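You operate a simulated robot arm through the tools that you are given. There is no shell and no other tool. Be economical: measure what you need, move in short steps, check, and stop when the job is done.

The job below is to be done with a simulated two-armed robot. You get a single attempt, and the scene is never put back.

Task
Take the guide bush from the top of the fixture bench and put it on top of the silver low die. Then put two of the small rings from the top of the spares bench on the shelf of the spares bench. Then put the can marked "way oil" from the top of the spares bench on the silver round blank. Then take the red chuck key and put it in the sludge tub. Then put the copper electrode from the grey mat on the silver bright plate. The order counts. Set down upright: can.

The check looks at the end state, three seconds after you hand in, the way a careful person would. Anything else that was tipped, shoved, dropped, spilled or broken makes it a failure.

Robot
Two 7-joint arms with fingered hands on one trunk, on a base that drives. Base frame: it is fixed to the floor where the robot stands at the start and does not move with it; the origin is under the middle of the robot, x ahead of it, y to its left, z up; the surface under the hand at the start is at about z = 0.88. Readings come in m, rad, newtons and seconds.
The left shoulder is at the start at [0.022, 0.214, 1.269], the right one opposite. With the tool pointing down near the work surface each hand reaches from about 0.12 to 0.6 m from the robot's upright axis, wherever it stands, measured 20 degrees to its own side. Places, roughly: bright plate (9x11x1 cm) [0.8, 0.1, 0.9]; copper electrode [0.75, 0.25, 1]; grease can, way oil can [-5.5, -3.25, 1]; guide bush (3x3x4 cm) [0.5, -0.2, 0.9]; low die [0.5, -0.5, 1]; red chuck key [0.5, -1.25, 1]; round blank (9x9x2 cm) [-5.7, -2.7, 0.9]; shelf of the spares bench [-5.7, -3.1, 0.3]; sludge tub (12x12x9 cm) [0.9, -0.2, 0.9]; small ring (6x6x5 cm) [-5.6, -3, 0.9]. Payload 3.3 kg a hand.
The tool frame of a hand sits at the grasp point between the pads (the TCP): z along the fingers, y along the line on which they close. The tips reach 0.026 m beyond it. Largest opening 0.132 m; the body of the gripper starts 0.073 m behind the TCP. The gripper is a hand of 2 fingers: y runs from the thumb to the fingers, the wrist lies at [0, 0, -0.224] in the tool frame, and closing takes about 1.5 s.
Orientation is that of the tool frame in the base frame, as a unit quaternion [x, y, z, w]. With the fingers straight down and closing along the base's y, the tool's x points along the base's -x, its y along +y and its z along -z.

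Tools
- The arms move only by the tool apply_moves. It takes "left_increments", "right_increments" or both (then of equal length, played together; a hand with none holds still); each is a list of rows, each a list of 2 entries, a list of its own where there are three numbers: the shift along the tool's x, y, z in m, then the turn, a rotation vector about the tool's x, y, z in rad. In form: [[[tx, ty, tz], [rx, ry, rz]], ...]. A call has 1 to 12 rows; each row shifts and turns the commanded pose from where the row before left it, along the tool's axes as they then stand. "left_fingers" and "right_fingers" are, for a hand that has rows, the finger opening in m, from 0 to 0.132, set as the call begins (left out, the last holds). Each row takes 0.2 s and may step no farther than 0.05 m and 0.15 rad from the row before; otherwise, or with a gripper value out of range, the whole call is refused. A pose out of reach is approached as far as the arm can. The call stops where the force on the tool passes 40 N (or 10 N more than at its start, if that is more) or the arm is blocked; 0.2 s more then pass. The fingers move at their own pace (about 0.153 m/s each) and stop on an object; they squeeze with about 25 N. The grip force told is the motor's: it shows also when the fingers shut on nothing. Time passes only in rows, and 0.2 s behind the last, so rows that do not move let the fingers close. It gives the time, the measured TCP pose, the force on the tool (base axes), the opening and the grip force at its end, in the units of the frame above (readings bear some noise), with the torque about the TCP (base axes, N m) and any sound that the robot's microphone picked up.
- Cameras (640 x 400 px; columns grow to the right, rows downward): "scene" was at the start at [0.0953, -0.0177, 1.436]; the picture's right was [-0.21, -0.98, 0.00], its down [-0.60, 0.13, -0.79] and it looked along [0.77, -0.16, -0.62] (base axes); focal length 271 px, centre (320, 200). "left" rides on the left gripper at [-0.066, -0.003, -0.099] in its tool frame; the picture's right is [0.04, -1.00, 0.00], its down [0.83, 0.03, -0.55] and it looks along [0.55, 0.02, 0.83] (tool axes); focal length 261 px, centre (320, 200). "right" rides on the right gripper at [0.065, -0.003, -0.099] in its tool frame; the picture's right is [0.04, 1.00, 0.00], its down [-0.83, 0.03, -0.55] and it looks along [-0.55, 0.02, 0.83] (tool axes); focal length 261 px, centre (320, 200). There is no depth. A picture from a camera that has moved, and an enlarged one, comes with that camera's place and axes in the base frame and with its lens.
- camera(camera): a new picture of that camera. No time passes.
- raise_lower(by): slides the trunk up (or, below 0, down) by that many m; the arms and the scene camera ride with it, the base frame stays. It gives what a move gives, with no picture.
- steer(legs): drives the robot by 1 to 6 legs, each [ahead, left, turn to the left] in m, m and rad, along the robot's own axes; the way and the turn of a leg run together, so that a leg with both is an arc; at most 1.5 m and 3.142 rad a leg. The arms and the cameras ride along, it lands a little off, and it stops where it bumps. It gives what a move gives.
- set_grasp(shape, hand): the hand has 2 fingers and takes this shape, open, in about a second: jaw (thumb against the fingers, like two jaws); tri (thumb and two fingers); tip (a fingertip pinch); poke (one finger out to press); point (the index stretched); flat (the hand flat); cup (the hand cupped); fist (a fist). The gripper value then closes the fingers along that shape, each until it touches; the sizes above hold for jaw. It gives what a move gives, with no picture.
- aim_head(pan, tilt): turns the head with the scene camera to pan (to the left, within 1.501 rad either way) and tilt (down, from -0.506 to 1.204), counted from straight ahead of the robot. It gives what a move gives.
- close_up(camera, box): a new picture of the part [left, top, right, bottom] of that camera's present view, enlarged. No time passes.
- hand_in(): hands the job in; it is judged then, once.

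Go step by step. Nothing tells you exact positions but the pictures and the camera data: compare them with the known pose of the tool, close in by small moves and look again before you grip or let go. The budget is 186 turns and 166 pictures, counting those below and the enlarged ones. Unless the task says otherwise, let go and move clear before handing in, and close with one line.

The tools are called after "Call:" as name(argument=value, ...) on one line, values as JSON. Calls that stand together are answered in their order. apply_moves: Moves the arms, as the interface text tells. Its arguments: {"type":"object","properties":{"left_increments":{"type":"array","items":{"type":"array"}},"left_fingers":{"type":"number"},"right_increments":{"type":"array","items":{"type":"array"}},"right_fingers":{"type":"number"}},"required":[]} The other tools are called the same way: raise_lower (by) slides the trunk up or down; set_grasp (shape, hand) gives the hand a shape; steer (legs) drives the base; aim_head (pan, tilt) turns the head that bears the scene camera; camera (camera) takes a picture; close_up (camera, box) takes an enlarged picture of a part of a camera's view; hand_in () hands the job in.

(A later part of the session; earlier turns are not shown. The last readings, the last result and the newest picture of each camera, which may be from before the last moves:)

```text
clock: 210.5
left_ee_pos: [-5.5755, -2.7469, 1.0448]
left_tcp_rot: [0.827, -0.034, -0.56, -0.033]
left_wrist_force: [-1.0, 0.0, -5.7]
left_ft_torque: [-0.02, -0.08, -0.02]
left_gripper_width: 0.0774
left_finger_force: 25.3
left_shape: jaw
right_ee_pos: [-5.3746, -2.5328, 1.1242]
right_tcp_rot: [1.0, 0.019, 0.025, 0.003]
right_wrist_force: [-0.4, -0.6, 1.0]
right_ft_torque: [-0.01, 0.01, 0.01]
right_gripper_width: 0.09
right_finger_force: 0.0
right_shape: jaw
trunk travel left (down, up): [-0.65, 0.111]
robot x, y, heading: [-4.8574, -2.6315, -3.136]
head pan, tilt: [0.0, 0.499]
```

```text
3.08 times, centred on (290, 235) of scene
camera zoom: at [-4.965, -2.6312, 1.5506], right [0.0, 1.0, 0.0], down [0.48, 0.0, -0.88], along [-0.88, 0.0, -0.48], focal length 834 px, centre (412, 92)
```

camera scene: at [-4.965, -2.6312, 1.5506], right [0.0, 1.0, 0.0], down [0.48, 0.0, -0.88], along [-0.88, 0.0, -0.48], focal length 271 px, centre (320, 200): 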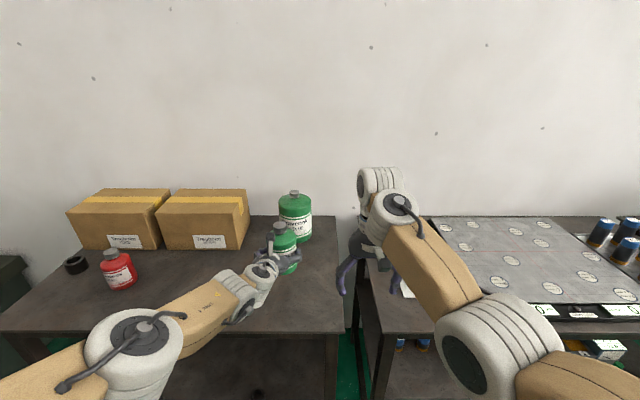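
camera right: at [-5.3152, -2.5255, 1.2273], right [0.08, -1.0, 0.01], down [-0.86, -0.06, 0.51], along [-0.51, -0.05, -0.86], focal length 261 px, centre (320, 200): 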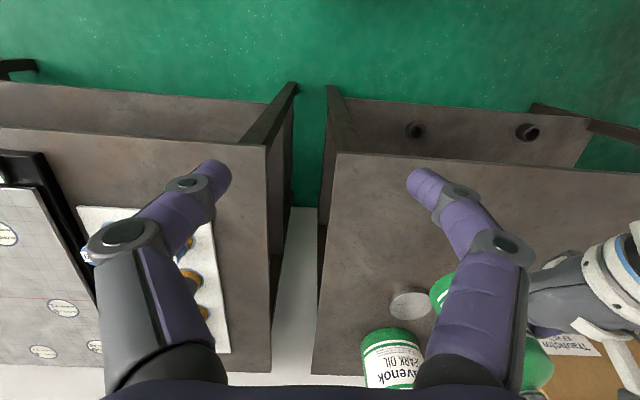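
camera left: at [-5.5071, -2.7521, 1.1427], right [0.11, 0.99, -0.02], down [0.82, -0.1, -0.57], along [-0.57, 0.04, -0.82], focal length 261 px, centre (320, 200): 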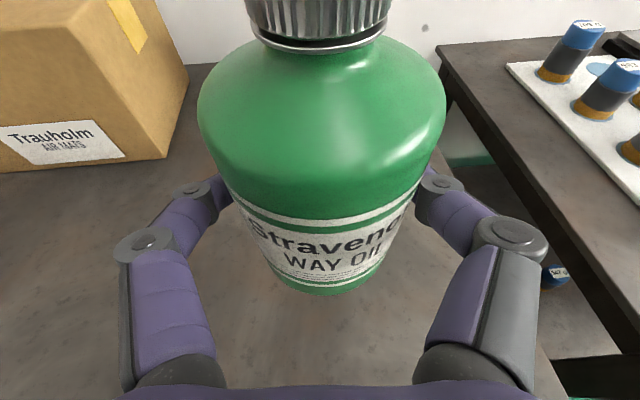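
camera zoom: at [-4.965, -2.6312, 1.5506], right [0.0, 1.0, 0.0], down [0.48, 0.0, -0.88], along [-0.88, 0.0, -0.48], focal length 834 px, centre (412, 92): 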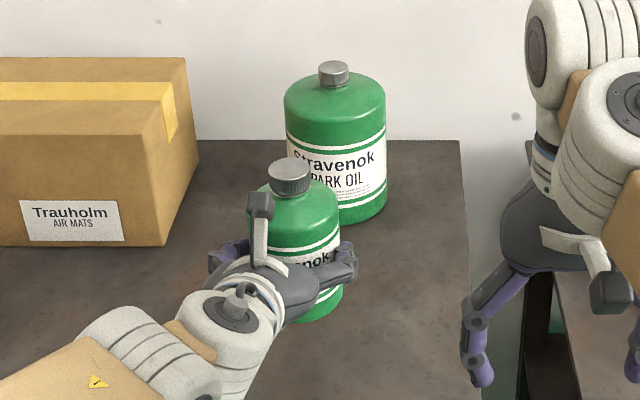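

Call:
close_up(camera="right", box=[360, 260, 460, 330])

```text
5.71 times, centred on (410, 295) of right
camera zoom: at [-5.3152, -2.5255, 1.2273], right [0.08, -1.0, 0.01], down [-0.86, -0.06, 0.51], along [-0.51, -0.05, -0.86], focal length 1489 px, centre (-194, -343)
```

zoom: 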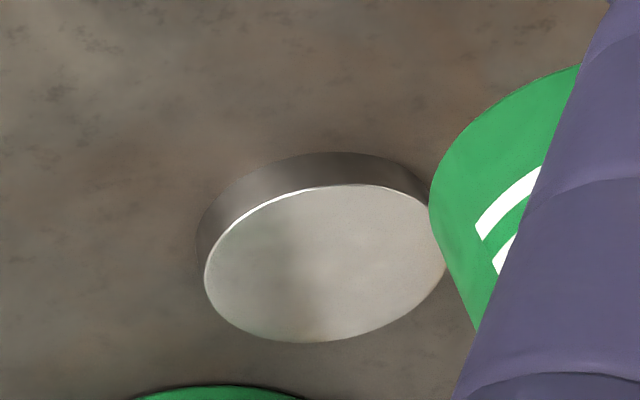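

The blank's centre comes out at (−5.735, −2.741). I drive ahead so the can is above it.

Call:
steer(legs=[[0.155, 0, 0]])

Call:
camera(camera="right")

Call:
close_up(camera="scene", box=[220, 170, 360, 300])

```text
clock: 211.9
left_ee_pos: [-5.7283, -2.7492, 1.0453]
left_tcp_rot: [0.828, -0.033, -0.559, -0.031]
left_wrist_force: [-0.6, -0.5, -5.3]
left_ft_torque: [-0.05, -0.05, -0.01]
left_gripper_width: 0.0774
left_finger_force: 24.7
left_shape: jaw
right_ee_pos: [-5.5288, -2.5328, 1.1238]
right_tcp_rot: [0.999, 0.02, 0.026, 0.002]
right_wrist_force: [0.3, -0.1, -0.1]
right_ft_torque: [-0.02, -0.07, 0.0]
right_gripper_width: 0.0901
right_finger_force: 0.1
right_shape: jaw
trunk travel left (down, up): [-0.65, 0.111]
robot x, y, heading: [-5.01, -2.6341, -3.14]
head pan, tilt: [0.0, 0.499]
```

```text
84 pictures are left
camera right: at [-5.4692, -2.5274, 1.2271], right [0.08, -1.0, 0.01], down [-0.86, -0.07, 0.51], along [-0.51, -0.05, -0.86], focal length 261 px, centre (320, 200)
```

right: 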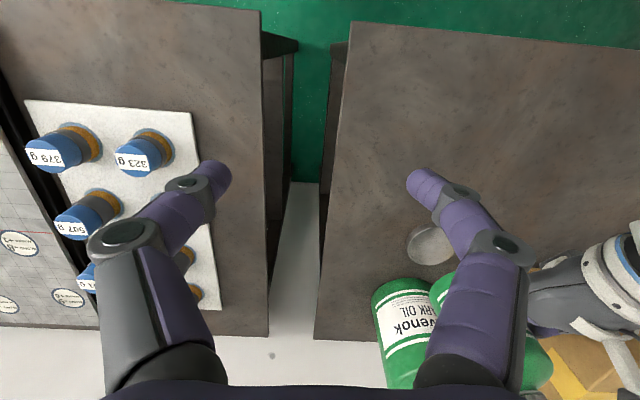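

```text
3.08 times, centred on (290, 235) of scene
camera zoom: at [-5.1188, -2.632, 1.5506], right [-0.01, 1.0, 0.0], down [0.48, 0.0, -0.88], along [-0.88, 0.0, -0.48], focal length 834 px, centre (412, 92)
```

zoom: 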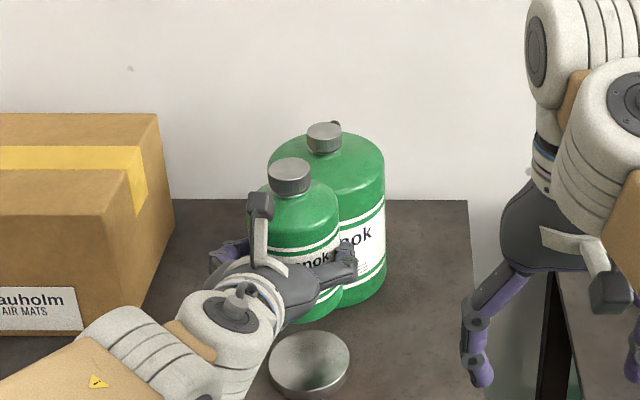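

The can's axis lies within about 4 mm of the blank's centre. I lower with the trunk most of the way, then check.

Call:
raise_lower(by=-0.065)

Call:
close_up(camera="scene", box=[220, 170, 360, 300])

Call:
camera(camera="right")

```text
clock: 212.9
left_ee_pos: [-5.7262, -2.7484, 0.9827]
left_tcp_rot: [0.827, -0.034, -0.56, -0.032]
left_wrist_force: [-0.7, -0.3, -4.6]
left_ft_torque: [-0.01, -0.05, -0.02]
left_gripper_width: 0.0771
left_finger_force: 25.0
left_shape: jaw
right_ee_pos: [-5.5267, -2.5335, 1.0605]
right_tcp_rot: [0.999, 0.021, 0.025, 0.003]
right_wrist_force: [0.0, 0.2, 0.6]
right_ft_torque: [-0.02, 0.01, 0.02]
right_gripper_width: 0.0896
right_finger_force: 0.2
right_shape: jaw
trunk travel left (down, up): [-0.585, 0.176]
robot x, y, heading: [-5.0123, -2.6352, -3.136]
head pan, tilt: [0.0, 0.499]
```

```text
3.08 times, centred on (290, 235) of scene
camera zoom: at [-5.1179, -2.6319, 1.4858], right [-0.01, 1.0, 0.0], down [0.48, 0.0, -0.88], along [-0.88, 0.0, -0.48], focal length 834 px, centre (412, 92)
```

zoom: 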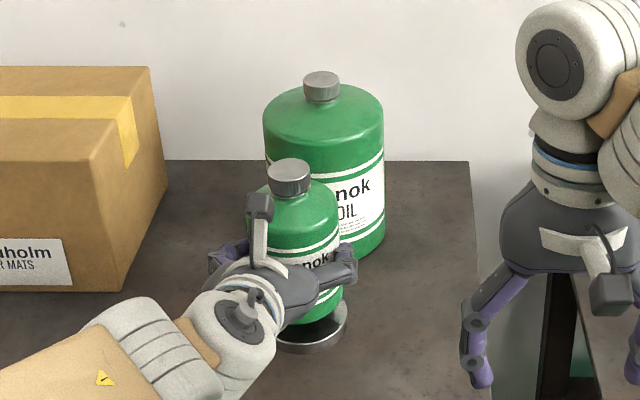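

```text
81 pictures are left
camera right: at [-5.4675, -2.5276, 1.1627], right [0.08, -1.0, 0.01], down [-0.86, -0.07, 0.51], along [-0.51, -0.05, -0.86], focal length 261 px, centre (320, 200)
```

right: 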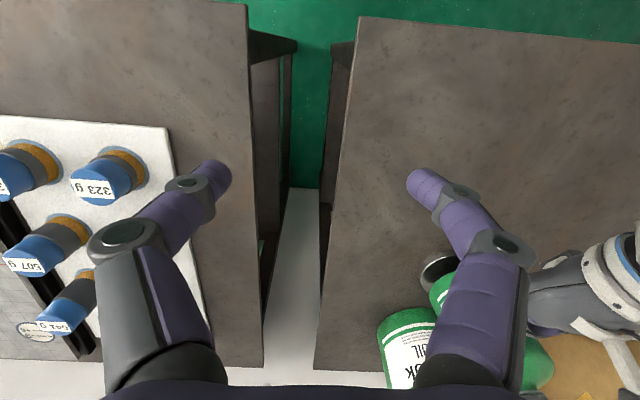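

The can is about 5 mm to the left of centre; I correct that and lower to contact.

Call:
apply_moves(left_increments=[[[0.0007, -0.005, -0.0018], [0, 0, 0]], [[0.0056, 0, 0.0022], [0, 0, 0]], [[0.0056, 0, 0.0022], [0, 0, 0]], [[0.0019, 0, 0.0007], [0, 0, 0]], [[0, 0, 0], [0, 0, 0]]])

Call:
apply_moves(left_increments=[[[0.0009, 0, 0.0004], [0, 0, 0]], [[0.0009, 0, 0.0004], [0, 0, 0]], [[0, 0, 0], [0, 0, 0]]])

Call:
close_up(camera="scene", box=[260, 190, 340, 290])

```text
clock: 214.1
left_ee_pos: [-5.7199, -2.7452, 0.9693]
left_tcp_rot: [0.828, -0.033, -0.56, -0.032]
left_wrist_force: [-0.2, -0.3, -5.9]
left_ft_torque: [0.01, -0.09, 0.0]
left_gripper_width: 0.0774
left_finger_force: 24.8
left_shape: jaw
left hand out of reach, approached as far as the arm can: row 3
right_ee_pos: [-5.5282, -2.5329, 1.06]
right_tcp_rot: [0.999, 0.021, 0.025, 0.003]
right_wrist_force: [-0.1, -1.1, -0.1]
right_ft_torque: [0.02, 0.0, 0.02]
right_gripper_width: 0.0901
right_finger_force: 0.1
right_shape: jaw
trunk travel left (down, up): [-0.585, 0.176]
robot x, y, heading: [-5.0104, -2.6279, -3.14]
head pan, tilt: [0.0, 0.499]
```

```text
clock: 214.9
left_ee_pos: [-5.7188, -2.7461, 0.9679]
left_tcp_rot: [0.827, -0.032, -0.56, -0.031]
left_wrist_force: [0.3, 0.4, -5.7]
left_ft_torque: [-0.03, -0.1, 0.01]
left_gripper_width: 0.0774
left_finger_force: 25.4
left_shape: jaw
right_ee_pos: [-5.527, -2.5327, 1.061]
right_tcp_rot: [0.999, 0.02, 0.025, 0.003]
right_wrist_force: [-0.1, 0.7, -0.3]
right_ft_torque: [-0.01, -0.04, -0.07]
right_gripper_width: 0.0899
right_finger_force: 0.1
right_shape: jaw
trunk travel left (down, up): [-0.585, 0.176]
robot x, y, heading: [-5.0153, -2.6297, -3.138]
head pan, tilt: [0.0, 0.499]
```

```text
4.00 times, centred on (300, 240) of scene
camera zoom: at [-5.118, -2.6321, 1.4858], right [-0.01, 1.0, 0.0], down [0.48, 0.0, -0.88], along [-0.88, 0.0, -0.48], focal length 1085 px, centre (400, 40)
```

zoom: 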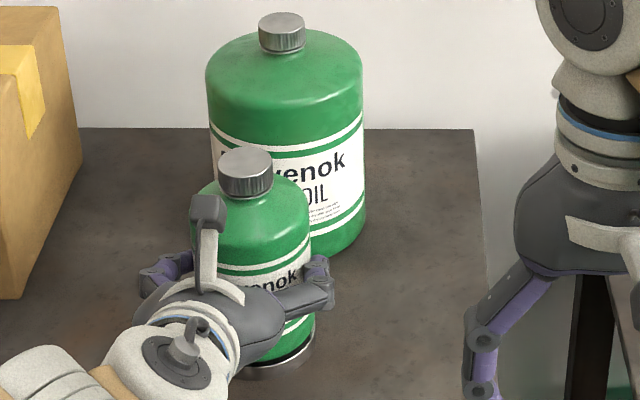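

Call:
close_up(camera="scene", box=[305, 262, 345, 292])

Call:
close_up(camera="right", box=[370, 220, 480, 300])

Call:
camera(camera="left")

```text
13.33 times, centred on (325, 277) of scene
camera zoom: at [-5.118, -2.6321, 1.4858], right [-0.01, 1.0, 0.0], down [0.48, 0.0, -0.88], along [-0.88, 0.0, -0.48], focal length 3615 px, centre (253, -827)
```

zoom: 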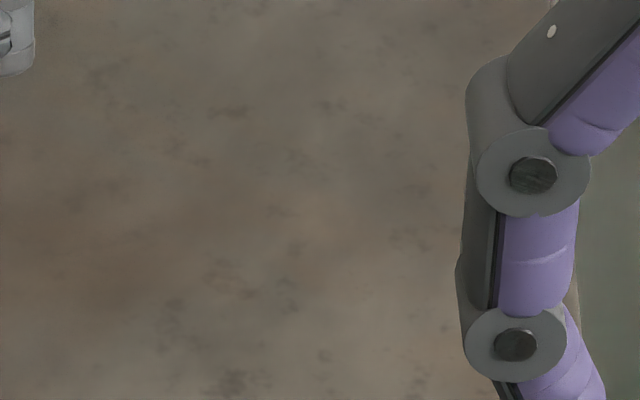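

```text
5.00 times, centred on (425, 260) of right
camera zoom: at [-5.4677, -2.5275, 1.1627], right [0.08, -1.0, 0.01], down [-0.86, -0.07, 0.51], along [-0.51, -0.05, -0.86], focal length 1303 px, centre (-205, -100)
```

zoom: 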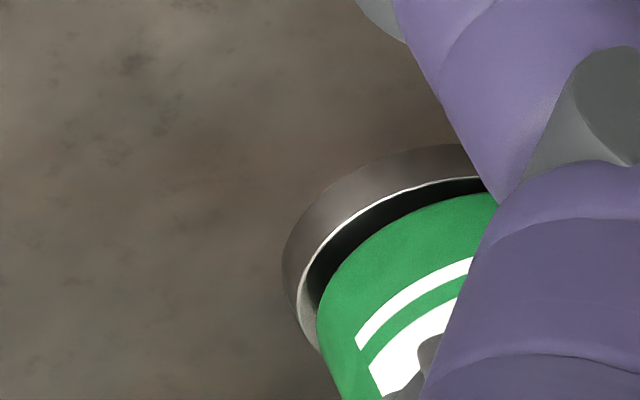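

```text
77 pictures are left
camera left: at [-5.6523, -2.7511, 1.0651], right [0.11, 0.99, -0.02], down [0.82, -0.1, -0.57], along [-0.57, 0.04, -0.82], focal length 261 px, centre (320, 200)
```

left: 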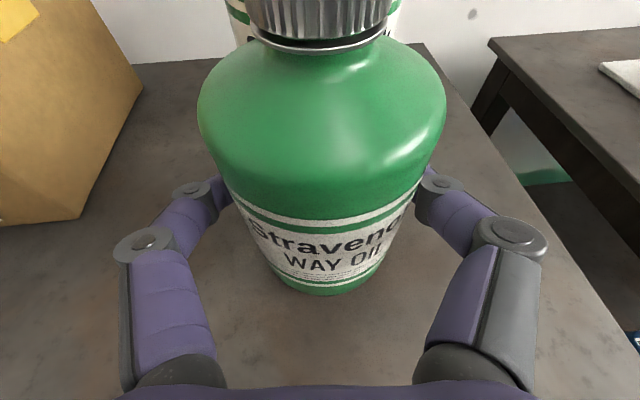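

By the right camera, the can is within 5 mm of the blank's centre. I nudge it 4 mm right and lower the last millimetres with the trunk.

Call:
apply_moves(left_increments=[[[0, -0.004, 0], [0, 0, 0]], [[0, 0, 0], [0, 0, 0]]])

Call:
raise_lower(by=-0.003)

Call:
close_up(camera="right", box=[370, 220, 480, 300])

```text
clock: 215.5
left_ee_pos: [-5.7184, -2.7421, 0.9685]
left_tcp_rot: [0.828, -0.033, -0.559, -0.031]
left_wrist_force: [-0.9, -0.4, -4.4]
left_ft_torque: [-0.03, -0.08, -0.03]
left_gripper_width: 0.0772
left_finger_force: 24.9
left_shape: jaw
right_ee_pos: [-5.5277, -2.5331, 1.0604]
right_tcp_rot: [0.999, 0.021, 0.025, 0.003]
right_wrist_force: [0.8, 0.1, 0.8]
right_ft_torque: [0.01, 0.01, -0.01]
right_gripper_width: 0.0899
right_finger_force: 0.0
right_shape: jaw
trunk travel left (down, up): [-0.585, 0.176]
robot x, y, heading: [-5.0126, -2.6325, -3.137]
head pan, tilt: [0.0, 0.499]
```

```text
clock: 216.1
left_ee_pos: [-5.7192, -2.7419, 0.9643]
left_tcp_rot: [0.827, -0.032, -0.561, -0.031]
left_wrist_force: [-0.1, -0.3, -5.4]
left_ft_torque: [-0.03, -0.12, 0.01]
left_gripper_width: 0.0772
left_finger_force: 25.0
left_shape: jaw
right_ee_pos: [-5.5281, -2.5326, 1.0575]
right_tcp_rot: [0.999, 0.021, 0.025, 0.002]
right_wrist_force: [0.9, 0.1, -0.2]
right_ft_torque: [0.03, 0.03, 0.03]
right_gripper_width: 0.09
right_finger_force: 0.0
right_shape: jaw
trunk travel left (down, up): [-0.582, 0.179]
robot x, y, heading: [-5.0138, -2.6293, -3.132]
head pan, tilt: [0.0, 0.499]
```

```text
5.00 times, centred on (425, 260) of right
camera zoom: at [-5.4678, -2.5278, 1.1597], right [0.08, -1.0, 0.01], down [-0.86, -0.07, 0.51], along [-0.51, -0.05, -0.86], focal length 1303 px, centre (-205, -100)
```

zoom: 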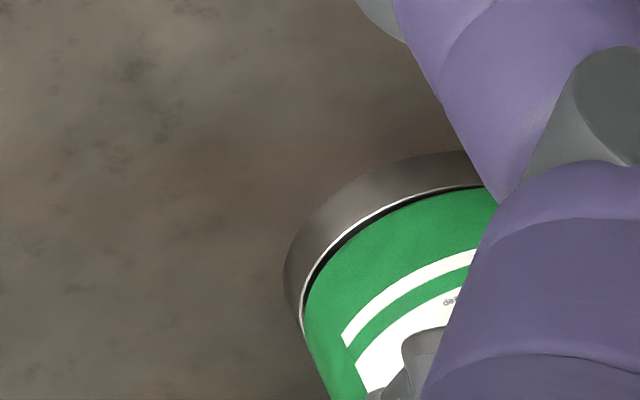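

Well centred now. I lower by single millimetres until I feel contact.

Call:
raise_lower(by=-0.0015)

Call:
raise_lower(by=-0.001)

```text
clock: 216.6
left_ee_pos: [-5.7188, -2.7415, 0.9632]
left_tcp_rot: [0.827, -0.032, -0.56, -0.031]
left_wrist_force: [-1.2, 0.7, -5.6]
left_ft_torque: [0.0, -0.09, 0.03]
left_gripper_width: 0.077
left_finger_force: 25.4
left_shape: jaw
right_ee_pos: [-5.5271, -2.5329, 1.0572]
right_tcp_rot: [0.999, 0.021, 0.025, 0.003]
right_wrist_force: [-0.6, 0.0, 0.8]
right_ft_torque: [0.0, -0.01, 0.03]
right_gripper_width: 0.09
right_finger_force: 0.1
right_shape: jaw
trunk travel left (down, up): [-0.581, 0.18]
robot x, y, heading: [-5.0128, -2.6304, -3.135]
head pan, tilt: [0.0, 0.499]
```

```text
clock: 217.1
left_ee_pos: [-5.7182, -2.7425, 0.962]
left_tcp_rot: [0.828, -0.033, -0.559, -0.032]
left_wrist_force: [0.6, 0.6, -5.5]
left_ft_torque: [0.0, -0.1, -0.01]
left_gripper_width: 0.0772
left_finger_force: 25.1
left_shape: jaw
right_ee_pos: [-5.5275, -2.5319, 1.0549]
right_tcp_rot: [0.999, 0.021, 0.026, 0.003]
right_wrist_force: [0.0, -0.1, -1.2]
right_ft_torque: [0.01, 0.0, 0.02]
right_gripper_width: 0.09
right_finger_force: 0.0
right_shape: jaw
trunk travel left (down, up): [-0.58, 0.181]
robot x, y, heading: [-5.0109, -2.6323, -3.136]
head pan, tilt: [0.0, 0.499]
```

Call:
raise_lower(by=-0.001)

Call:
raise_lower(by=-0.001)

Call:
close_up(camera="right", box=[370, 220, 480, 300])

```text
clock: 217.6
left_ee_pos: [-5.7181, -2.7423, 0.9613]
left_tcp_rot: [0.828, -0.033, -0.559, -0.032]
left_wrist_force: [-0.3, -0.1, -5.4]
left_ft_torque: [0.0, -0.06, -0.01]
left_gripper_width: 0.0771
left_finger_force: 25.4
left_shape: jaw
right_ee_pos: [-5.5277, -2.5331, 1.0538]
right_tcp_rot: [0.999, 0.02, 0.025, 0.003]
right_wrist_force: [0.6, 0.2, 0.0]
right_ft_torque: [-0.02, 0.01, 0.02]
right_gripper_width: 0.09
right_finger_force: 0.0
right_shape: jaw
trunk travel left (down, up): [-0.579, 0.182]
robot x, y, heading: [-5.0138, -2.6319, -3.137]
head pan, tilt: [0.0, 0.499]
```

```text
clock: 218.1
left_ee_pos: [-5.7196, -2.742, 0.9609]
left_tcp_rot: [0.827, -0.033, -0.56, -0.032]
left_wrist_force: [-0.3, -0.1, -6.4]
left_ft_torque: [-0.04, -0.09, -0.03]
left_gripper_width: 0.0771
left_finger_force: 25.0
left_shape: jaw
right_ee_pos: [-5.5267, -2.5329, 1.0526]
right_tcp_rot: [0.999, 0.021, 0.025, 0.003]
right_wrist_force: [0.0, -0.1, 0.3]
right_ft_torque: [0.01, 0.01, 0.01]
right_gripper_width: 0.0899
right_finger_force: 0.0
right_shape: jaw
trunk travel left (down, up): [-0.578, 0.183]
robot x, y, heading: [-5.0104, -2.6354, -3.137]
head pan, tilt: [0.0, 0.499]
```

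```text
5.00 times, centred on (425, 260) of right
camera zoom: at [-5.4677, -2.5275, 1.1552], right [0.08, -1.0, 0.01], down [-0.86, -0.07, 0.51], along [-0.51, -0.05, -0.86], focal length 1303 px, centre (-205, -100)
```

zoom: 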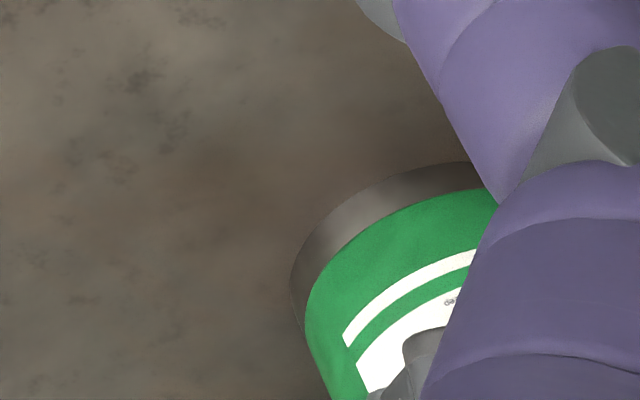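

Call:
raise_lower(by=-0.001)

Call:
raise_lower(by=-0.001)

```text
clock: 218.6
left_ee_pos: [-5.718, -2.7425, 0.9592]
left_tcp_rot: [0.828, -0.033, -0.559, -0.032]
left_wrist_force: [0.3, -0.5, -5.0]
left_ft_torque: [-0.02, -0.07, -0.01]
left_gripper_width: 0.0775
left_finger_force: 24.9
left_shape: jaw
right_ee_pos: [-5.5274, -2.5329, 1.0524]
right_tcp_rot: [0.999, 0.02, 0.025, 0.002]
right_wrist_force: [-0.2, -0.2, -0.3]
right_ft_torque: [0.02, 0.01, 0.0]
right_gripper_width: 0.0898
right_finger_force: 0.1
right_shape: jaw
trunk travel left (down, up): [-0.577, 0.184]
robot x, y, heading: [-5.0112, -2.6307, -3.137]
head pan, tilt: [0.0, 0.499]
```

```text
clock: 219.1
left_ee_pos: [-5.7185, -2.7425, 0.9589]
left_tcp_rot: [0.827, -0.033, -0.56, -0.032]
left_wrist_force: [0.1, 0.3, -5.4]
left_ft_torque: [-0.02, -0.03, -0.03]
left_gripper_width: 0.0774
left_finger_force: 25.4
left_shape: jaw
right_ee_pos: [-5.5259, -2.5324, 1.0513]
right_tcp_rot: [0.999, 0.02, 0.025, 0.003]
right_wrist_force: [0.0, -0.1, 0.2]
right_ft_torque: [-0.01, 0.01, 0.03]
right_gripper_width: 0.0899
right_finger_force: 0.1
right_shape: jaw
trunk travel left (down, up): [-0.576, 0.185]
robot x, y, heading: [-5.0137, -2.6343, -3.135]
head pan, tilt: [0.0, 0.499]
```

Call:
raise_lower(by=-0.0015)

Call:
raise_lower(by=-0.0015)

Call:
close_up(camera="right", box=[370, 220, 480, 300])

```text
clock: 219.6
left_ee_pos: [-5.7194, -2.7419, 0.958]
left_tcp_rot: [0.827, -0.032, -0.561, -0.031]
left_wrist_force: [-0.5, 1.1, -0.4]
left_ft_torque: [-0.08, 0.01, -0.03]
left_gripper_width: 0.0774
left_finger_force: 24.4
left_shape: jaw
right_ee_pos: [-5.5276, -2.5318, 1.049]
right_tcp_rot: [0.999, 0.021, 0.026, 0.003]
right_wrist_force: [-0.3, -0.1, 0.0]
right_ft_torque: [0.0, -0.02, 0.05]
right_gripper_width: 0.0901
right_finger_force: 0.0
right_shape: jaw
trunk travel left (down, up): [-0.574, 0.187]
robot x, y, heading: [-5.0104, -2.633, -3.136]
head pan, tilt: [0.0, 0.499]
```

```text
clock: 220.1
left_ee_pos: [-5.7194, -2.7426, 0.9583]
left_tcp_rot: [0.827, -0.032, -0.561, -0.032]
left_wrist_force: [-1.2, 1.3, 6.6]
left_ft_torque: [-0.06, 0.1, -0.01]
left_gripper_width: 0.077
left_finger_force: 25.1
left_shape: jaw
right_ee_pos: [-5.5267, -2.5322, 1.0482]
right_tcp_rot: [0.999, 0.02, 0.025, 0.003]
right_wrist_force: [0.7, 0.0, 0.6]
right_ft_torque: [-0.01, -0.02, 0.01]
right_gripper_width: 0.0899
right_finger_force: 0.0
right_shape: jaw
trunk travel left (down, up): [-0.573, 0.188]
robot x, y, heading: [-5.0085, -2.6326, -3.141]
head pan, tilt: [0.0, 0.499]
```

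```text
5.00 times, centred on (425, 260) of right
camera zoom: at [-5.4668, -2.5272, 1.1507], right [0.08, -1.0, 0.01], down [-0.86, -0.07, 0.51], along [-0.51, -0.05, -0.86], focal length 1303 px, centre (-205, -100)
```

zoom: 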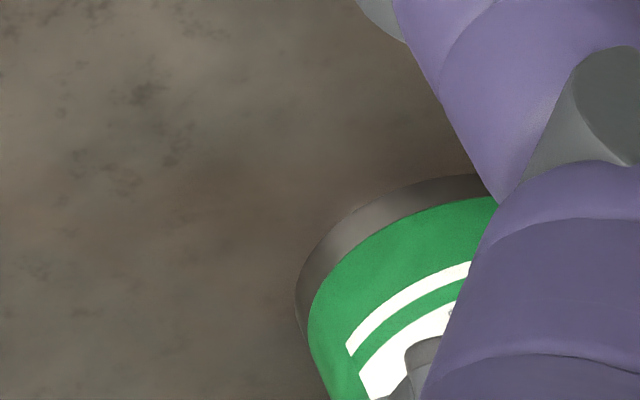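

Contact made (force reversed). I open the hand and withdraw straight back along the fingers.

Call:
apply_moves(left_increments=[[[0, 0, 0], [0, 0, 0]], [[0, 0, 0], [0, 0, 0]], [[0, 0, 0], [0, 0, 0]], [[0, 0, -0.02], [0, 0, 0]], [[0, 0, -0.04], [0, 0, 0]], [[0, 0, -0.04], [0, 0, 0]], [[0, 0, -0.04], [0, 0, 0]]], left_fingers=0.12)

Call:
camera(camera="left")

Call:
close_up(camera="scene", box=[220, 170, 360, 300])

```text
clock: 221.7
left_ee_pos: [-5.5872, -2.7546, 1.008]
left_tcp_rot: [0.827, -0.032, -0.561, -0.031]
left_wrist_force: [-0.5, -0.4, 0.2]
left_ft_torque: [0.0, -0.01, 0.02]
left_gripper_width: 0.1199
left_finger_force: 0.1
left_shape: jaw
right_ee_pos: [-5.5256, -2.5331, 1.0484]
right_tcp_rot: [0.999, 0.022, 0.024, 0.003]
right_wrist_force: [0.2, 0.3, 0.4]
right_ft_torque: [-0.02, 0.02, 0.01]
right_gripper_width: 0.0899
right_finger_force: 0.1
right_shape: jaw
trunk travel left (down, up): [-0.573, 0.188]
robot x, y, heading: [-5.0112, -2.6316, -3.138]
head pan, tilt: [0.0, 0.499]
```

```text
73 pictures are left
camera left: at [-5.5199, -2.7594, 1.1055], right [0.1, 0.99, -0.02], down [0.82, -0.1, -0.57], along [-0.57, 0.04, -0.82], focal length 261 px, centre (320, 200)
```

left: 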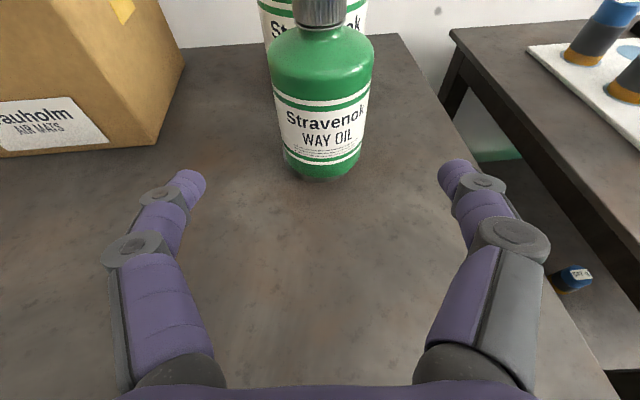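

```text
3.08 times, centred on (290, 235) of scene
camera zoom: at [-5.1169, -2.6319, 1.4734], right [-0.01, 1.0, 0.0], down [0.48, 0.0, -0.88], along [-0.88, 0.0, -0.48], focal length 834 px, centre (412, 92)
```

zoom: 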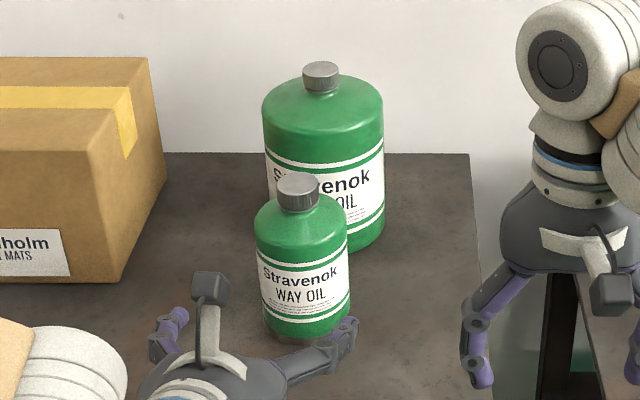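

The can stands upright on the blank. I back off and fold the left hand up to vertical for travel.

Call:
steer(legs=[[-0.4, 0, 0]])

Call:
apply_moves(left_increments=[[[-0.0255, 0, -0.037], [0, 0, 0]], [[-0.0255, 0, -0.037], [0, 0, 0]], [[-0.0255, 0, -0.037], [0, 0, 0]], [[-0.0255, 0, -0.037], [0, 0, 0]], [[0, 0, 0], [0, 0.148, 0]], [[0, 0, 0], [0, 0.148, 0]], [[0, 0, 0], [0, 0.148, 0]], [[0, 0, 0], [0, 0.148, 0]], [[0, 0, 0], [0, 0.148, 0]], [[0, 0, 0], [0, 0.148, 0]], [[0, 0, 0], [0, 0.148, 0]], [[0, 0, 0], [0, 0.148, 0]]], left_fingers=0.08)

Call:
camera(camera="scene")

```text
clock: 224.2
left_ee_pos: [-5.1877, -2.7461, 1.0089]
left_tcp_rot: [0.827, -0.038, -0.56, -0.035]
left_wrist_force: [0.3, 0.1, -0.2]
left_ft_torque: [0.0, -0.01, -0.02]
left_gripper_width: 0.1197
left_finger_force: 0.1
left_shape: jaw
right_ee_pos: [-5.1211, -2.5294, 1.0484]
right_tcp_rot: [1.0, 0.014, 0.025, 0.003]
right_wrist_force: [0.4, 0.3, -0.6]
right_ft_torque: [0.0, 0.02, -0.02]
right_gripper_width: 0.0901
right_finger_force: 0.1
right_shape: jaw
trunk travel left (down, up): [-0.573, 0.188]
robot x, y, heading: [-4.6059, -2.6313, 3.133]
head pan, tilt: [0.0, 0.499]
```

```text
clock: 226.8
left_ee_pos: [-5.1252, -2.7518, 1.1027]
left_tcp_rot: [0.998, -0.054, -0.004, -0.01]
left_wrist_force: [0.7, 0.0, -0.7]
left_ft_torque: [0.03, 0.02, -0.01]
left_gripper_width: 0.0802
left_finger_force: 0.1
left_shape: jaw
left hand out of reach, approached as far as the arm can: row 3, 4
right_ee_pos: [-5.1221, -2.5265, 1.0477]
right_tcp_rot: [1.0, 0.015, 0.026, 0.003]
right_wrist_force: [0.8, -0.4, -0.7]
right_ft_torque: [-0.02, -0.01, 0.04]
right_gripper_width: 0.0898
right_finger_force: 0.0
right_shape: jaw
trunk travel left (down, up): [-0.573, 0.188]
robot x, y, heading: [-4.61, -2.6313, 3.136]
head pan, tilt: [0.0, 0.499]
```

```text
71 pictures are left
camera scene: at [-4.7151, -2.6291, 1.4733], right [0.01, 1.0, 0.0], down [0.48, 0.0, -0.88], along [-0.88, 0.01, -0.48], focal length 271 px, centre (320, 200)
```

scene: 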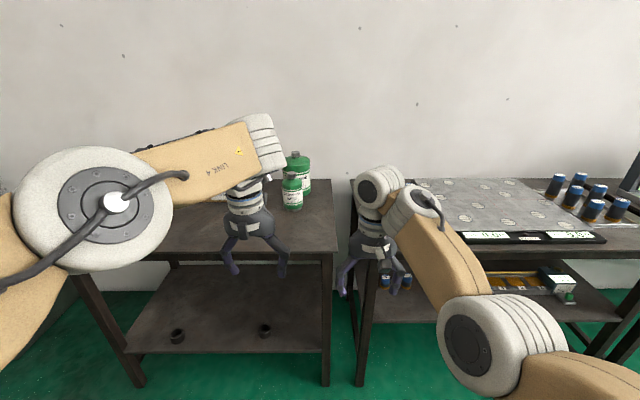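

I raise the trunk for clearance, turn to face north, centre in the aisle, and start back.

Call:
raise_lower(by=0.16)

Call:
steer(legs=[[0, 0, -1.565], [0, 0.38, 0], [1.3, 0, 0]])

Call:
aim_head(pan=0.0, tilt=0.4)

Call:
camera(camera="scene")

```text
clock: 228.7
left_ee_pos: [-5.1253, -2.7567, 1.2613]
left_tcp_rot: [0.999, -0.05, -0.004, -0.008]
left_wrist_force: [1.1, -0.6, -0.1]
left_ft_torque: [-0.03, -0.01, 0.02]
left_gripper_width: 0.0802
left_finger_force: 0.1
left_shape: jaw
right_ee_pos: [-5.1225, -2.5281, 1.2082]
right_tcp_rot: [1.0, 0.015, 0.026, 0.003]
right_wrist_force: [-0.1, 0.4, -0.2]
right_ft_torque: [0.01, -0.02, 0.0]
right_gripper_width: 0.0897
right_finger_force: 0.1
right_shape: jaw
trunk travel left (down, up): [-0.733, 0.028]
robot x, y, heading: [-4.6097, -2.6352, 3.13]
head pan, tilt: [0.0, 0.499]
```

```text
clock: 241.0
left_ee_pos: [-5.0643, -0.8122, 1.2609]
left_tcp_rot: [-0.663, 0.748, -0.004, 0.008]
left_wrist_force: [-0.2, 0.7, 0.3]
left_ft_torque: [0.04, -0.01, -0.05]
left_gripper_width: 0.0801
left_finger_force: 0.1
left_shape: jaw
right_ee_pos: [-4.8341, -0.818, 1.2078]
right_tcp_rot: [0.711, -0.702, 0.015, 0.02]
right_wrist_force: [-0.7, -0.8, 0.3]
right_ft_torque: [-0.03, 0.01, -0.01]
right_gripper_width: 0.0898
right_finger_force: 0.1
right_shape: jaw
trunk travel left (down, up): [-0.733, 0.028]
robot x, y, heading: [-4.9476, -1.3321, 1.545]
head pan, tilt: [0.0, 0.499]
```

```text
clock: 241.7
left_ee_pos: [-5.0618, -0.8119, 1.2614]
left_tcp_rot: [-0.663, 0.749, -0.004, 0.008]
left_wrist_force: [0.8, -0.2, -0.5]
left_ft_torque: [-0.03, 0.03, -0.04]
left_gripper_width: 0.0799
left_finger_force: 0.0
left_shape: jaw
right_ee_pos: [-4.8346, -0.8182, 1.2086]
right_tcp_rot: [0.711, -0.703, 0.016, 0.021]
right_wrist_force: [0.1, 0.0, -0.3]
right_ft_torque: [0.0, 0.01, 0.05]
right_gripper_width: 0.0898
right_finger_force: 0.1
right_shape: jaw
trunk travel left (down, up): [-0.733, 0.028]
robot x, y, heading: [-4.9484, -1.3309, 1.544]
head pan, tilt: [0.0, 0.4]
```

```text
70 pictures are left
camera scene: at [-4.9484, -1.2264, 1.6425], right [1.0, -0.03, 0.0], down [-0.01, -0.39, -0.92], along [0.02, 0.92, -0.39], focal length 271 px, centre (320, 200)
```

scene: 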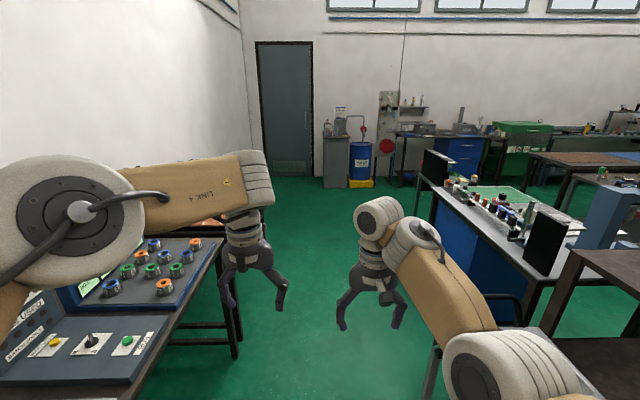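

Call:
steer(legs=[[0, 0.05, 0.026], [1.4, 0, 0], [1.1, 0, 0]])

Call:
camera(camera="scene")

```text
clock: 254.5
left_ee_pos: [-5.088, 1.703, 1.2609]
left_tcp_rot: [-0.666, 0.746, -0.004, 0.007]
left_wrist_force: [-0.9, -0.5, 1.2]
left_ft_torque: [0.02, -0.01, -0.01]
left_gripper_width: 0.0801
left_finger_force: 0.1
left_shape: jaw
right_ee_pos: [-4.8585, 1.6989, 1.2088]
right_tcp_rot: [0.714, -0.7, 0.016, 0.02]
right_wrist_force: [0.8, 0.0, 0.5]
right_ft_torque: [0.02, 0.03, -0.03]
right_gripper_width: 0.0897
right_finger_force: 0.0
right_shape: jaw
trunk travel left (down, up): [-0.733, 0.028]
robot x, y, heading: [-4.9675, 1.1877, 1.553]
head pan, tilt: [0.0, 0.4]
```

```text
69 pictures are left
camera scene: at [-4.9699, 1.2892, 1.6425], right [1.0, -0.02, 0.0], down [-0.01, -0.39, -0.92], along [0.02, 0.92, -0.39], focal length 271 px, centre (320, 200)
```

scene: 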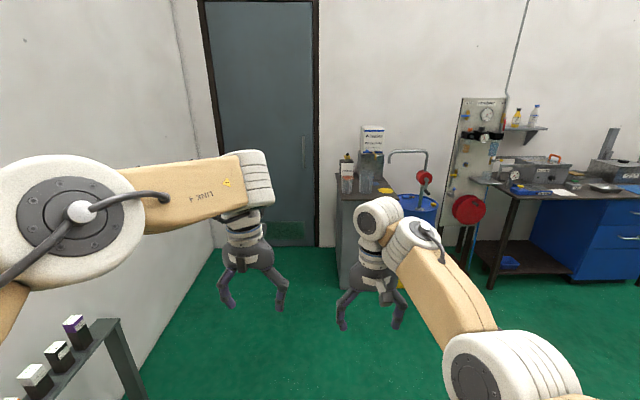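

Call:
steer(legs=[[1.12, 0, 0.0], [0, 0, -1.555], [1.0, 0, 0], [1.03, 0, 0], [0, 0, -1.57]])

Call:
camera(camera="scene")

```text
clock: 277.5
left_ee_pos: [-2.78, 1.7885, 1.2604]
left_tcp_rot: [0.734, 0.679, -0.008, -0.003]
left_wrist_force: [0.5, -0.7, -0.3]
left_ft_torque: [0.0, -0.01, 0.02]
left_gripper_width: 0.0799
left_finger_force: 0.1
left_shape: jaw
right_ee_pos: [-3.0099, 1.7834, 1.208]
right_tcp_rot: [0.688, 0.725, 0.02, -0.016]
right_wrist_force: [-0.2, 1.0, -0.6]
right_ft_torque: [0.0, 0.01, -0.01]
right_gripper_width: 0.0895
right_finger_force: 0.1
right_shape: jaw
trunk travel left (down, up): [-0.733, 0.028]
robot x, y, heading: [-2.915, 2.2987, -1.554]
head pan, tilt: [0.0, 0.4]
```

```text
68 pictures are left
camera scene: at [-2.9176, 2.1978, 1.6425], right [-1.0, -0.02, 0.0], down [-0.01, 0.39, -0.92], along [0.01, -0.92, -0.39], focal length 271 px, centre (320, 200)
```

scene: 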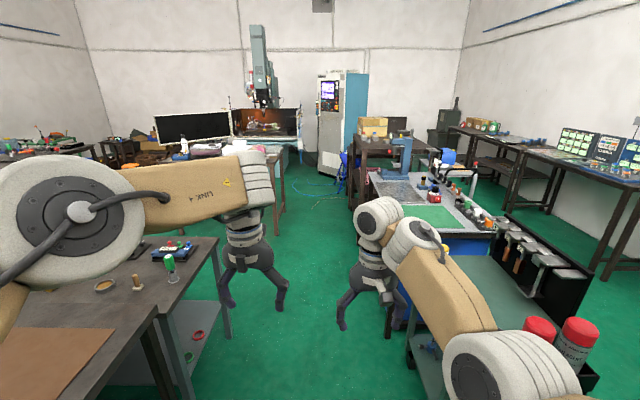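

Call:
steer(legs=[[1.2, 0, -0.01], [1.1, 0, 0], [0, 0, 1.56]])

Call:
camera(camera="scene")

```text
clock: 292.6
left_ee_pos: [-2.3695, 0.1674, 1.2611]
left_tcp_rot: [0.027, 1.0, -0.009, 0.003]
left_wrist_force: [0.1, -0.5, 0.5]
left_ft_torque: [0.04, -0.04, 0.02]
left_gripper_width: 0.0801
left_finger_force: 0.0
left_shape: jaw
right_ee_pos: [-2.3608, -0.0615, 1.2074]
right_tcp_rot: [-0.039, 0.999, 0.002, -0.026]
right_wrist_force: [0.9, 0.4, 0.5]
right_ft_torque: [-0.01, 0.02, 0.02]
right_gripper_width: 0.0899
right_finger_force: 0.1
right_shape: jaw
trunk travel left (down, up): [-0.733, 0.028]
robot x, y, heading: [-2.8793, 0.0176, 0.04]
head pan, tilt: [0.0, 0.4]
```

```text
67 pictures are left
camera scene: at [-2.7786, 0.0222, 1.6425], right [0.04, -1.0, 0.0], down [-0.39, -0.02, -0.92], along [0.92, 0.04, -0.39], focal length 271 px, centre (320, 200)
```

scene: 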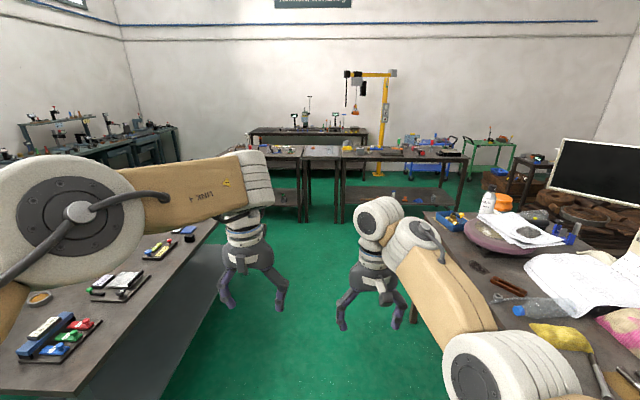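

Call:
steer(legs=[[1.2, 0, -0.04], [1.2, 0, 0], [0, -1.05, 0]])

Call:
aim_head(pan=0.0, tilt=0.6)

Call:
camera(camera="scene")

```text
clock: 309.4
left_ee_pos: [0.0218, -0.9168, 1.2614]
left_tcp_rot: [0.061, 0.998, -0.008, 0.003]
left_wrist_force: [-0.4, 0.4, 0.2]
left_ft_torque: [0.01, 0.01, 0.01]
left_gripper_width: 0.0801
left_finger_force: 0.0
left_shape: jaw
right_ee_pos: [0.0161, -1.1465, 1.2079]
right_tcp_rot: [-0.005, 1.0, 0.003, -0.025]
right_wrist_force: [0.1, 0.4, 0.6]
right_ft_torque: [-0.02, 0.01, 0.02]
right_gripper_width: 0.0898
right_finger_force: 0.0
right_shape: jaw
trunk travel left (down, up): [-0.733, 0.028]
robot x, y, heading: [-0.4926, -1.0302, -0.028]
head pan, tilt: [0.0, 0.4]
```

```text
clock: 310.1
left_ee_pos: [0.0218, -0.917, 1.2609]
left_tcp_rot: [0.061, 0.998, -0.008, 0.003]
left_wrist_force: [0.4, -1.0, -0.5]
left_ft_torque: [0.0, 0.01, 0.05]
left_gripper_width: 0.0803
left_finger_force: 0.1
left_shape: jaw
right_ee_pos: [0.0155, -1.1465, 1.2082]
right_tcp_rot: [-0.006, 1.0, 0.003, -0.026]
right_wrist_force: [0.6, -0.1, 0.0]
right_ft_torque: [0.01, -0.01, 0.01]
right_gripper_width: 0.0899
right_finger_force: 0.1
right_shape: jaw
trunk travel left (down, up): [-0.733, 0.028]
robot x, y, heading: [-0.4982, -1.0298, -0.03]
head pan, tilt: [0.0, 0.6]
```

```text
66 pictures are left
camera scene: at [-0.3995, -1.0334, 1.6243], right [-0.03, -1.0, 0.0], down [-0.56, 0.02, -0.83], along [0.82, -0.02, -0.56], focal length 271 px, centre (320, 200)
```

scene: 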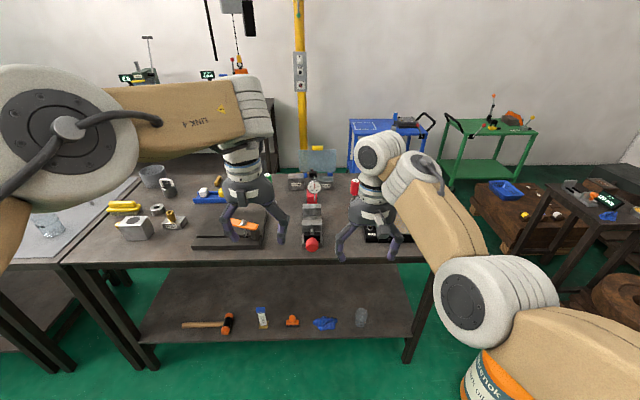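

I'm back at the fixture bench; the bush still stands on the die. The red key's handle shows behind the right hand, so I drive closer and look from the hand camera.

Call:
steer(legs=[[0, 0.05, 0.028], [0.38, 0, 0]])

Call:
camera(camera="right")

Call:
aim_head(pan=-0.25, tilt=0.75)

Call:
camera(camera="scene")

```text
clock: 313.0
left_ee_pos: [0.4001, -0.849, 1.2607]
left_tcp_rot: [0.044, 0.999, -0.008, 0.003]
left_wrist_force: [0.2, 0.6, 0.0]
left_ft_torque: [0.02, 0.02, -0.01]
left_gripper_width: 0.0797
left_finger_force: 0.0
left_shape: jaw
right_ee_pos: [0.4022, -1.0777, 1.2085]
right_tcp_rot: [-0.022, 0.999, 0.004, -0.025]
right_wrist_force: [0.3, -0.6, -0.4]
right_ft_torque: [-0.03, 0.06, 0.03]
right_gripper_width: 0.0898
right_finger_force: 0.1
right_shape: jaw
trunk travel left (down, up): [-0.733, 0.028]
robot x, y, heading: [-0.1151, -0.9776, 0.011]
head pan, tilt: [0.0, 0.6]
```

```text
65 pictures are left
camera right: at [0.3402, -1.0838, 1.3103], right [-0.08, 1.0, 0.01], down [0.86, 0.07, 0.51], along [0.51, 0.05, -0.86], focal length 261 px, centre (320, 200)
```

right: 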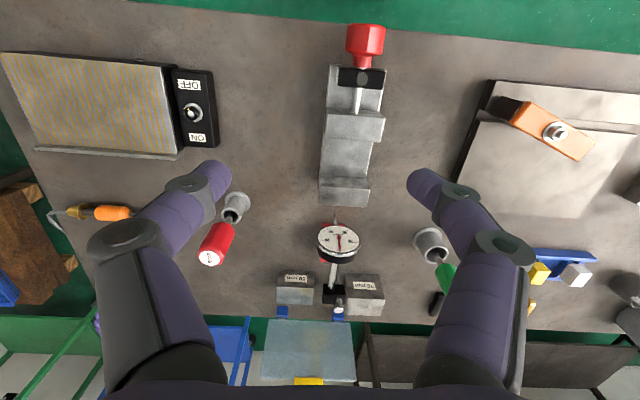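

```text
clock: 313.8
left_ee_pos: [0.3981, -0.8503, 1.2591]
left_tcp_rot: [0.044, 0.999, -0.008, 0.004]
left_wrist_force: [-0.3, 0.1, 0.3]
left_ft_torque: [-0.01, 0.0, 0.0]
left_gripper_width: 0.08
left_finger_force: 0.1
left_shape: jaw
right_ee_pos: [0.4005, -1.0778, 1.209]
right_tcp_rot: [-0.021, 0.999, 0.002, -0.024]
right_wrist_force: [-0.4, 0.5, -0.3]
right_ft_torque: [-0.01, -0.03, -0.02]
right_gripper_width: 0.0897
right_finger_force: 0.1
right_shape: jaw
trunk travel left (down, up): [-0.733, 0.028]
robot x, y, heading: [-0.1141, -0.9797, 0.007]
head pan, tilt: [-0.25, 0.75]
```

```text
64 pictures are left
camera scene: at [-0.0266, -0.9997, 1.6115], right [-0.24, -0.97, 0.0], down [-0.66, 0.16, -0.73], along [0.71, -0.18, -0.68], focal length 271 px, centre (320, 200)
```

scene: 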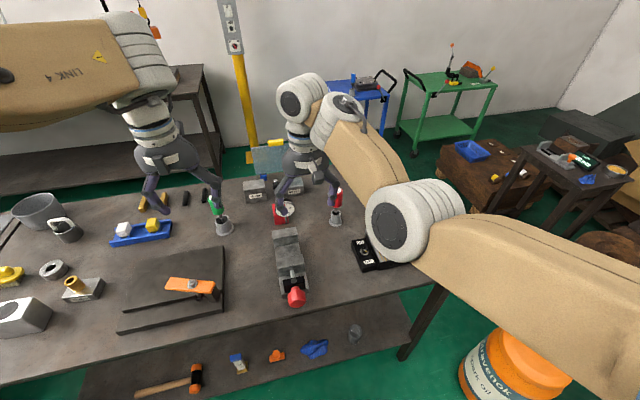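

The red key stands vertical in its holder at about (0.60, −1.21), handle z 0.965–1.04. I tilt the right hand forward to about 65° to reach it and later the tub.

Call:
apply_moves(right_increments=[[[0, 0, 0], [0, -0.142, 0]], [[0, 0, 0], [0, -0.142, 0]], [[0, 0, 0], [0, -0.142, 0]], [[0, 0, 0], [0, -0.142, 0]], [[0, 0, 0], [0, -0.142, 0]], [[0, 0, 0], [0, -0.142, 0]], [[0, 0, 0], [0, -0.142, 0]], [[0, 0, 0], [0, -0.142, 0]], [[0, 0, 0], [0, 0, 0]]])

Call:
camera(camera="scene")

```text
clock: 315.8
left_ee_pos: [0.3994, -0.8481, 1.2605]
left_tcp_rot: [0.044, 0.999, -0.008, 0.003]
left_wrist_force: [0.7, -0.3, -0.2]
left_ft_torque: [0.0, 0.0, 0.05]
left_gripper_width: 0.0802
left_finger_force: 0.1
left_shape: jaw
right_ee_pos: [0.4039, -1.0519, 1.1978]
right_tcp_rot: [-0.016, 0.855, 0.014, 0.518]
right_wrist_force: [-0.1, 0.4, -0.6]
right_ft_torque: [-0.01, 0.0, 0.02]
right_gripper_width: 0.0902
right_finger_force: 0.0
right_shape: jaw
right hand out of reach, approached as far as the arm can: row 2
trunk travel left (down, up): [-0.733, 0.028]
robot x, y, heading: [-0.1161, -0.9782, 0.006]
head pan, tilt: [-0.25, 0.75]
```

```text
63 pictures are left
camera scene: at [-0.0266, -0.9999, 1.6114], right [-0.24, -0.97, 0.0], down [-0.66, 0.16, -0.73], along [0.71, -0.18, -0.68], focal length 271 px, centre (320, 200)
```

scene: 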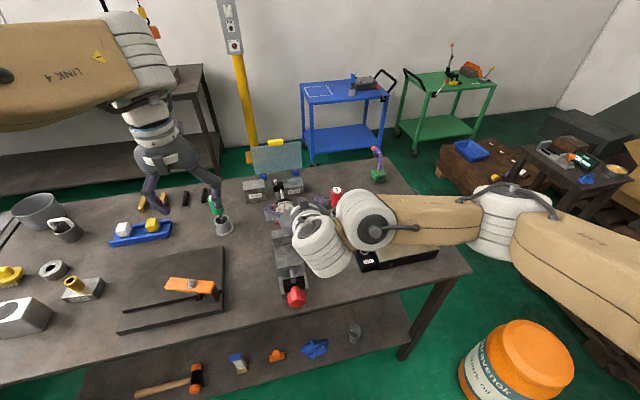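

Call:
steer(legs=[[0, -0.1, 0]])

Call:
raise_lower(by=-0.15)

Call:
apply_moves(right_increments=[[[0.0034, -0.03, 0.034], [0, 0, 0]], [[0.0034, -0.03, 0.034], [0, 0, 0]], [[0, 0, 0], [0, 0, 0]]], right_fingers=0.085)

Call:
camera(camera="scene")

Call:
camera(camera="right")

```text
clock: 316.9
left_ee_pos: [0.4, -0.9498, 1.2613]
left_tcp_rot: [0.043, 0.999, -0.008, 0.003]
left_wrist_force: [0.5, 0.3, 0.3]
left_ft_torque: [0.03, -0.02, -0.02]
left_gripper_width: 0.0799
left_finger_force: 0.1
left_shape: jaw
right_ee_pos: [0.4048, -1.1525, 1.1988]
right_tcp_rot: [-0.016, 0.856, 0.014, 0.517]
right_wrist_force: [-0.5, 0.2, -0.2]
right_ft_torque: [0.02, 0.02, 0.02]
right_gripper_width: 0.0899
right_finger_force: 0.1
right_shape: jaw
trunk travel left (down, up): [-0.733, 0.028]
robot x, y, heading: [-0.1122, -1.0835, 0.004]
head pan, tilt: [-0.25, 0.75]
```

```text
clock: 318.7
left_ee_pos: [0.3994, -0.9489, 1.1122]
left_tcp_rot: [0.045, 0.999, -0.009, 0.004]
left_wrist_force: [-0.7, 0.1, -0.1]
left_ft_torque: [0.02, 0.01, -0.01]
left_gripper_width: 0.0803
left_finger_force: 0.0
left_shape: jaw
right_ee_pos: [0.4052, -1.1517, 1.0483]
right_tcp_rot: [-0.017, 0.856, 0.014, 0.517]
right_wrist_force: [-0.4, 0.1, 0.2]
right_ft_torque: [-0.04, -0.02, -0.03]
right_gripper_width: 0.0899
right_finger_force: 0.2
right_shape: jaw
trunk travel left (down, up): [-0.583, 0.178]
robot x, y, heading: [-0.1122, -1.0826, 0.007]
head pan, tilt: [-0.25, 0.75]
```

```text
clock: 319.5
left_ee_pos: [0.3992, -0.9494, 1.1109]
left_tcp_rot: [0.043, 0.999, -0.008, 0.004]
left_wrist_force: [-0.1, 0.2, 0.2]
left_ft_torque: [0.0, -0.02, 0.05]
left_gripper_width: 0.0801
left_finger_force: 0.1
left_shape: jaw
right_ee_pos: [0.463, -1.207, 1.0102]
right_tcp_rot: [-0.018, 0.855, 0.015, 0.517]
right_wrist_force: [-0.5, -1.5, 0.6]
right_ft_torque: [-0.01, -0.01, 0.0]
right_gripper_width: 0.0855
right_finger_force: 0.2
right_shape: jaw
trunk travel left (down, up): [-0.583, 0.178]
robot x, y, heading: [-0.1147, -1.0792, 0.005]
head pan, tilt: [-0.25, 0.75]
```

```text
62 pictures are left
camera scene: at [-0.0239, -1.1, 1.4614], right [-0.24, -0.97, 0.0], down [-0.66, 0.16, -0.73], along [0.71, -0.18, -0.68], focal length 271 px, centre (320, 200)
```

scene: 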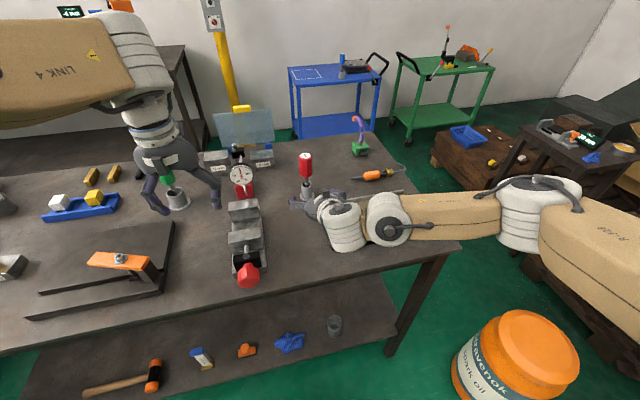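

```text
61 pictures are left
camera right: at [0.345, -1.2149, 0.9989], right [-0.06, 1.0, -0.03], down [-0.1, 0.02, 0.99], along [0.99, 0.07, 0.1], focal length 261 px, centre (320, 200)
```

right: 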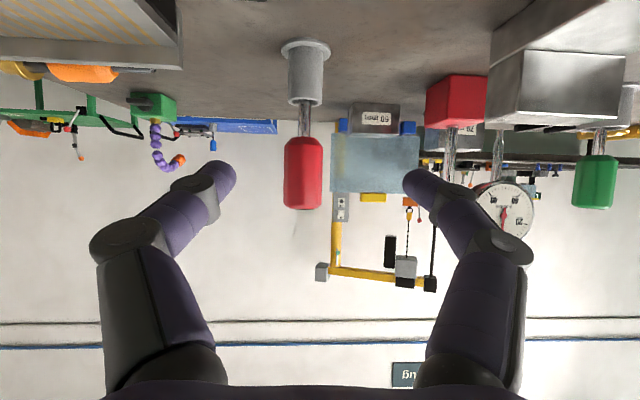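

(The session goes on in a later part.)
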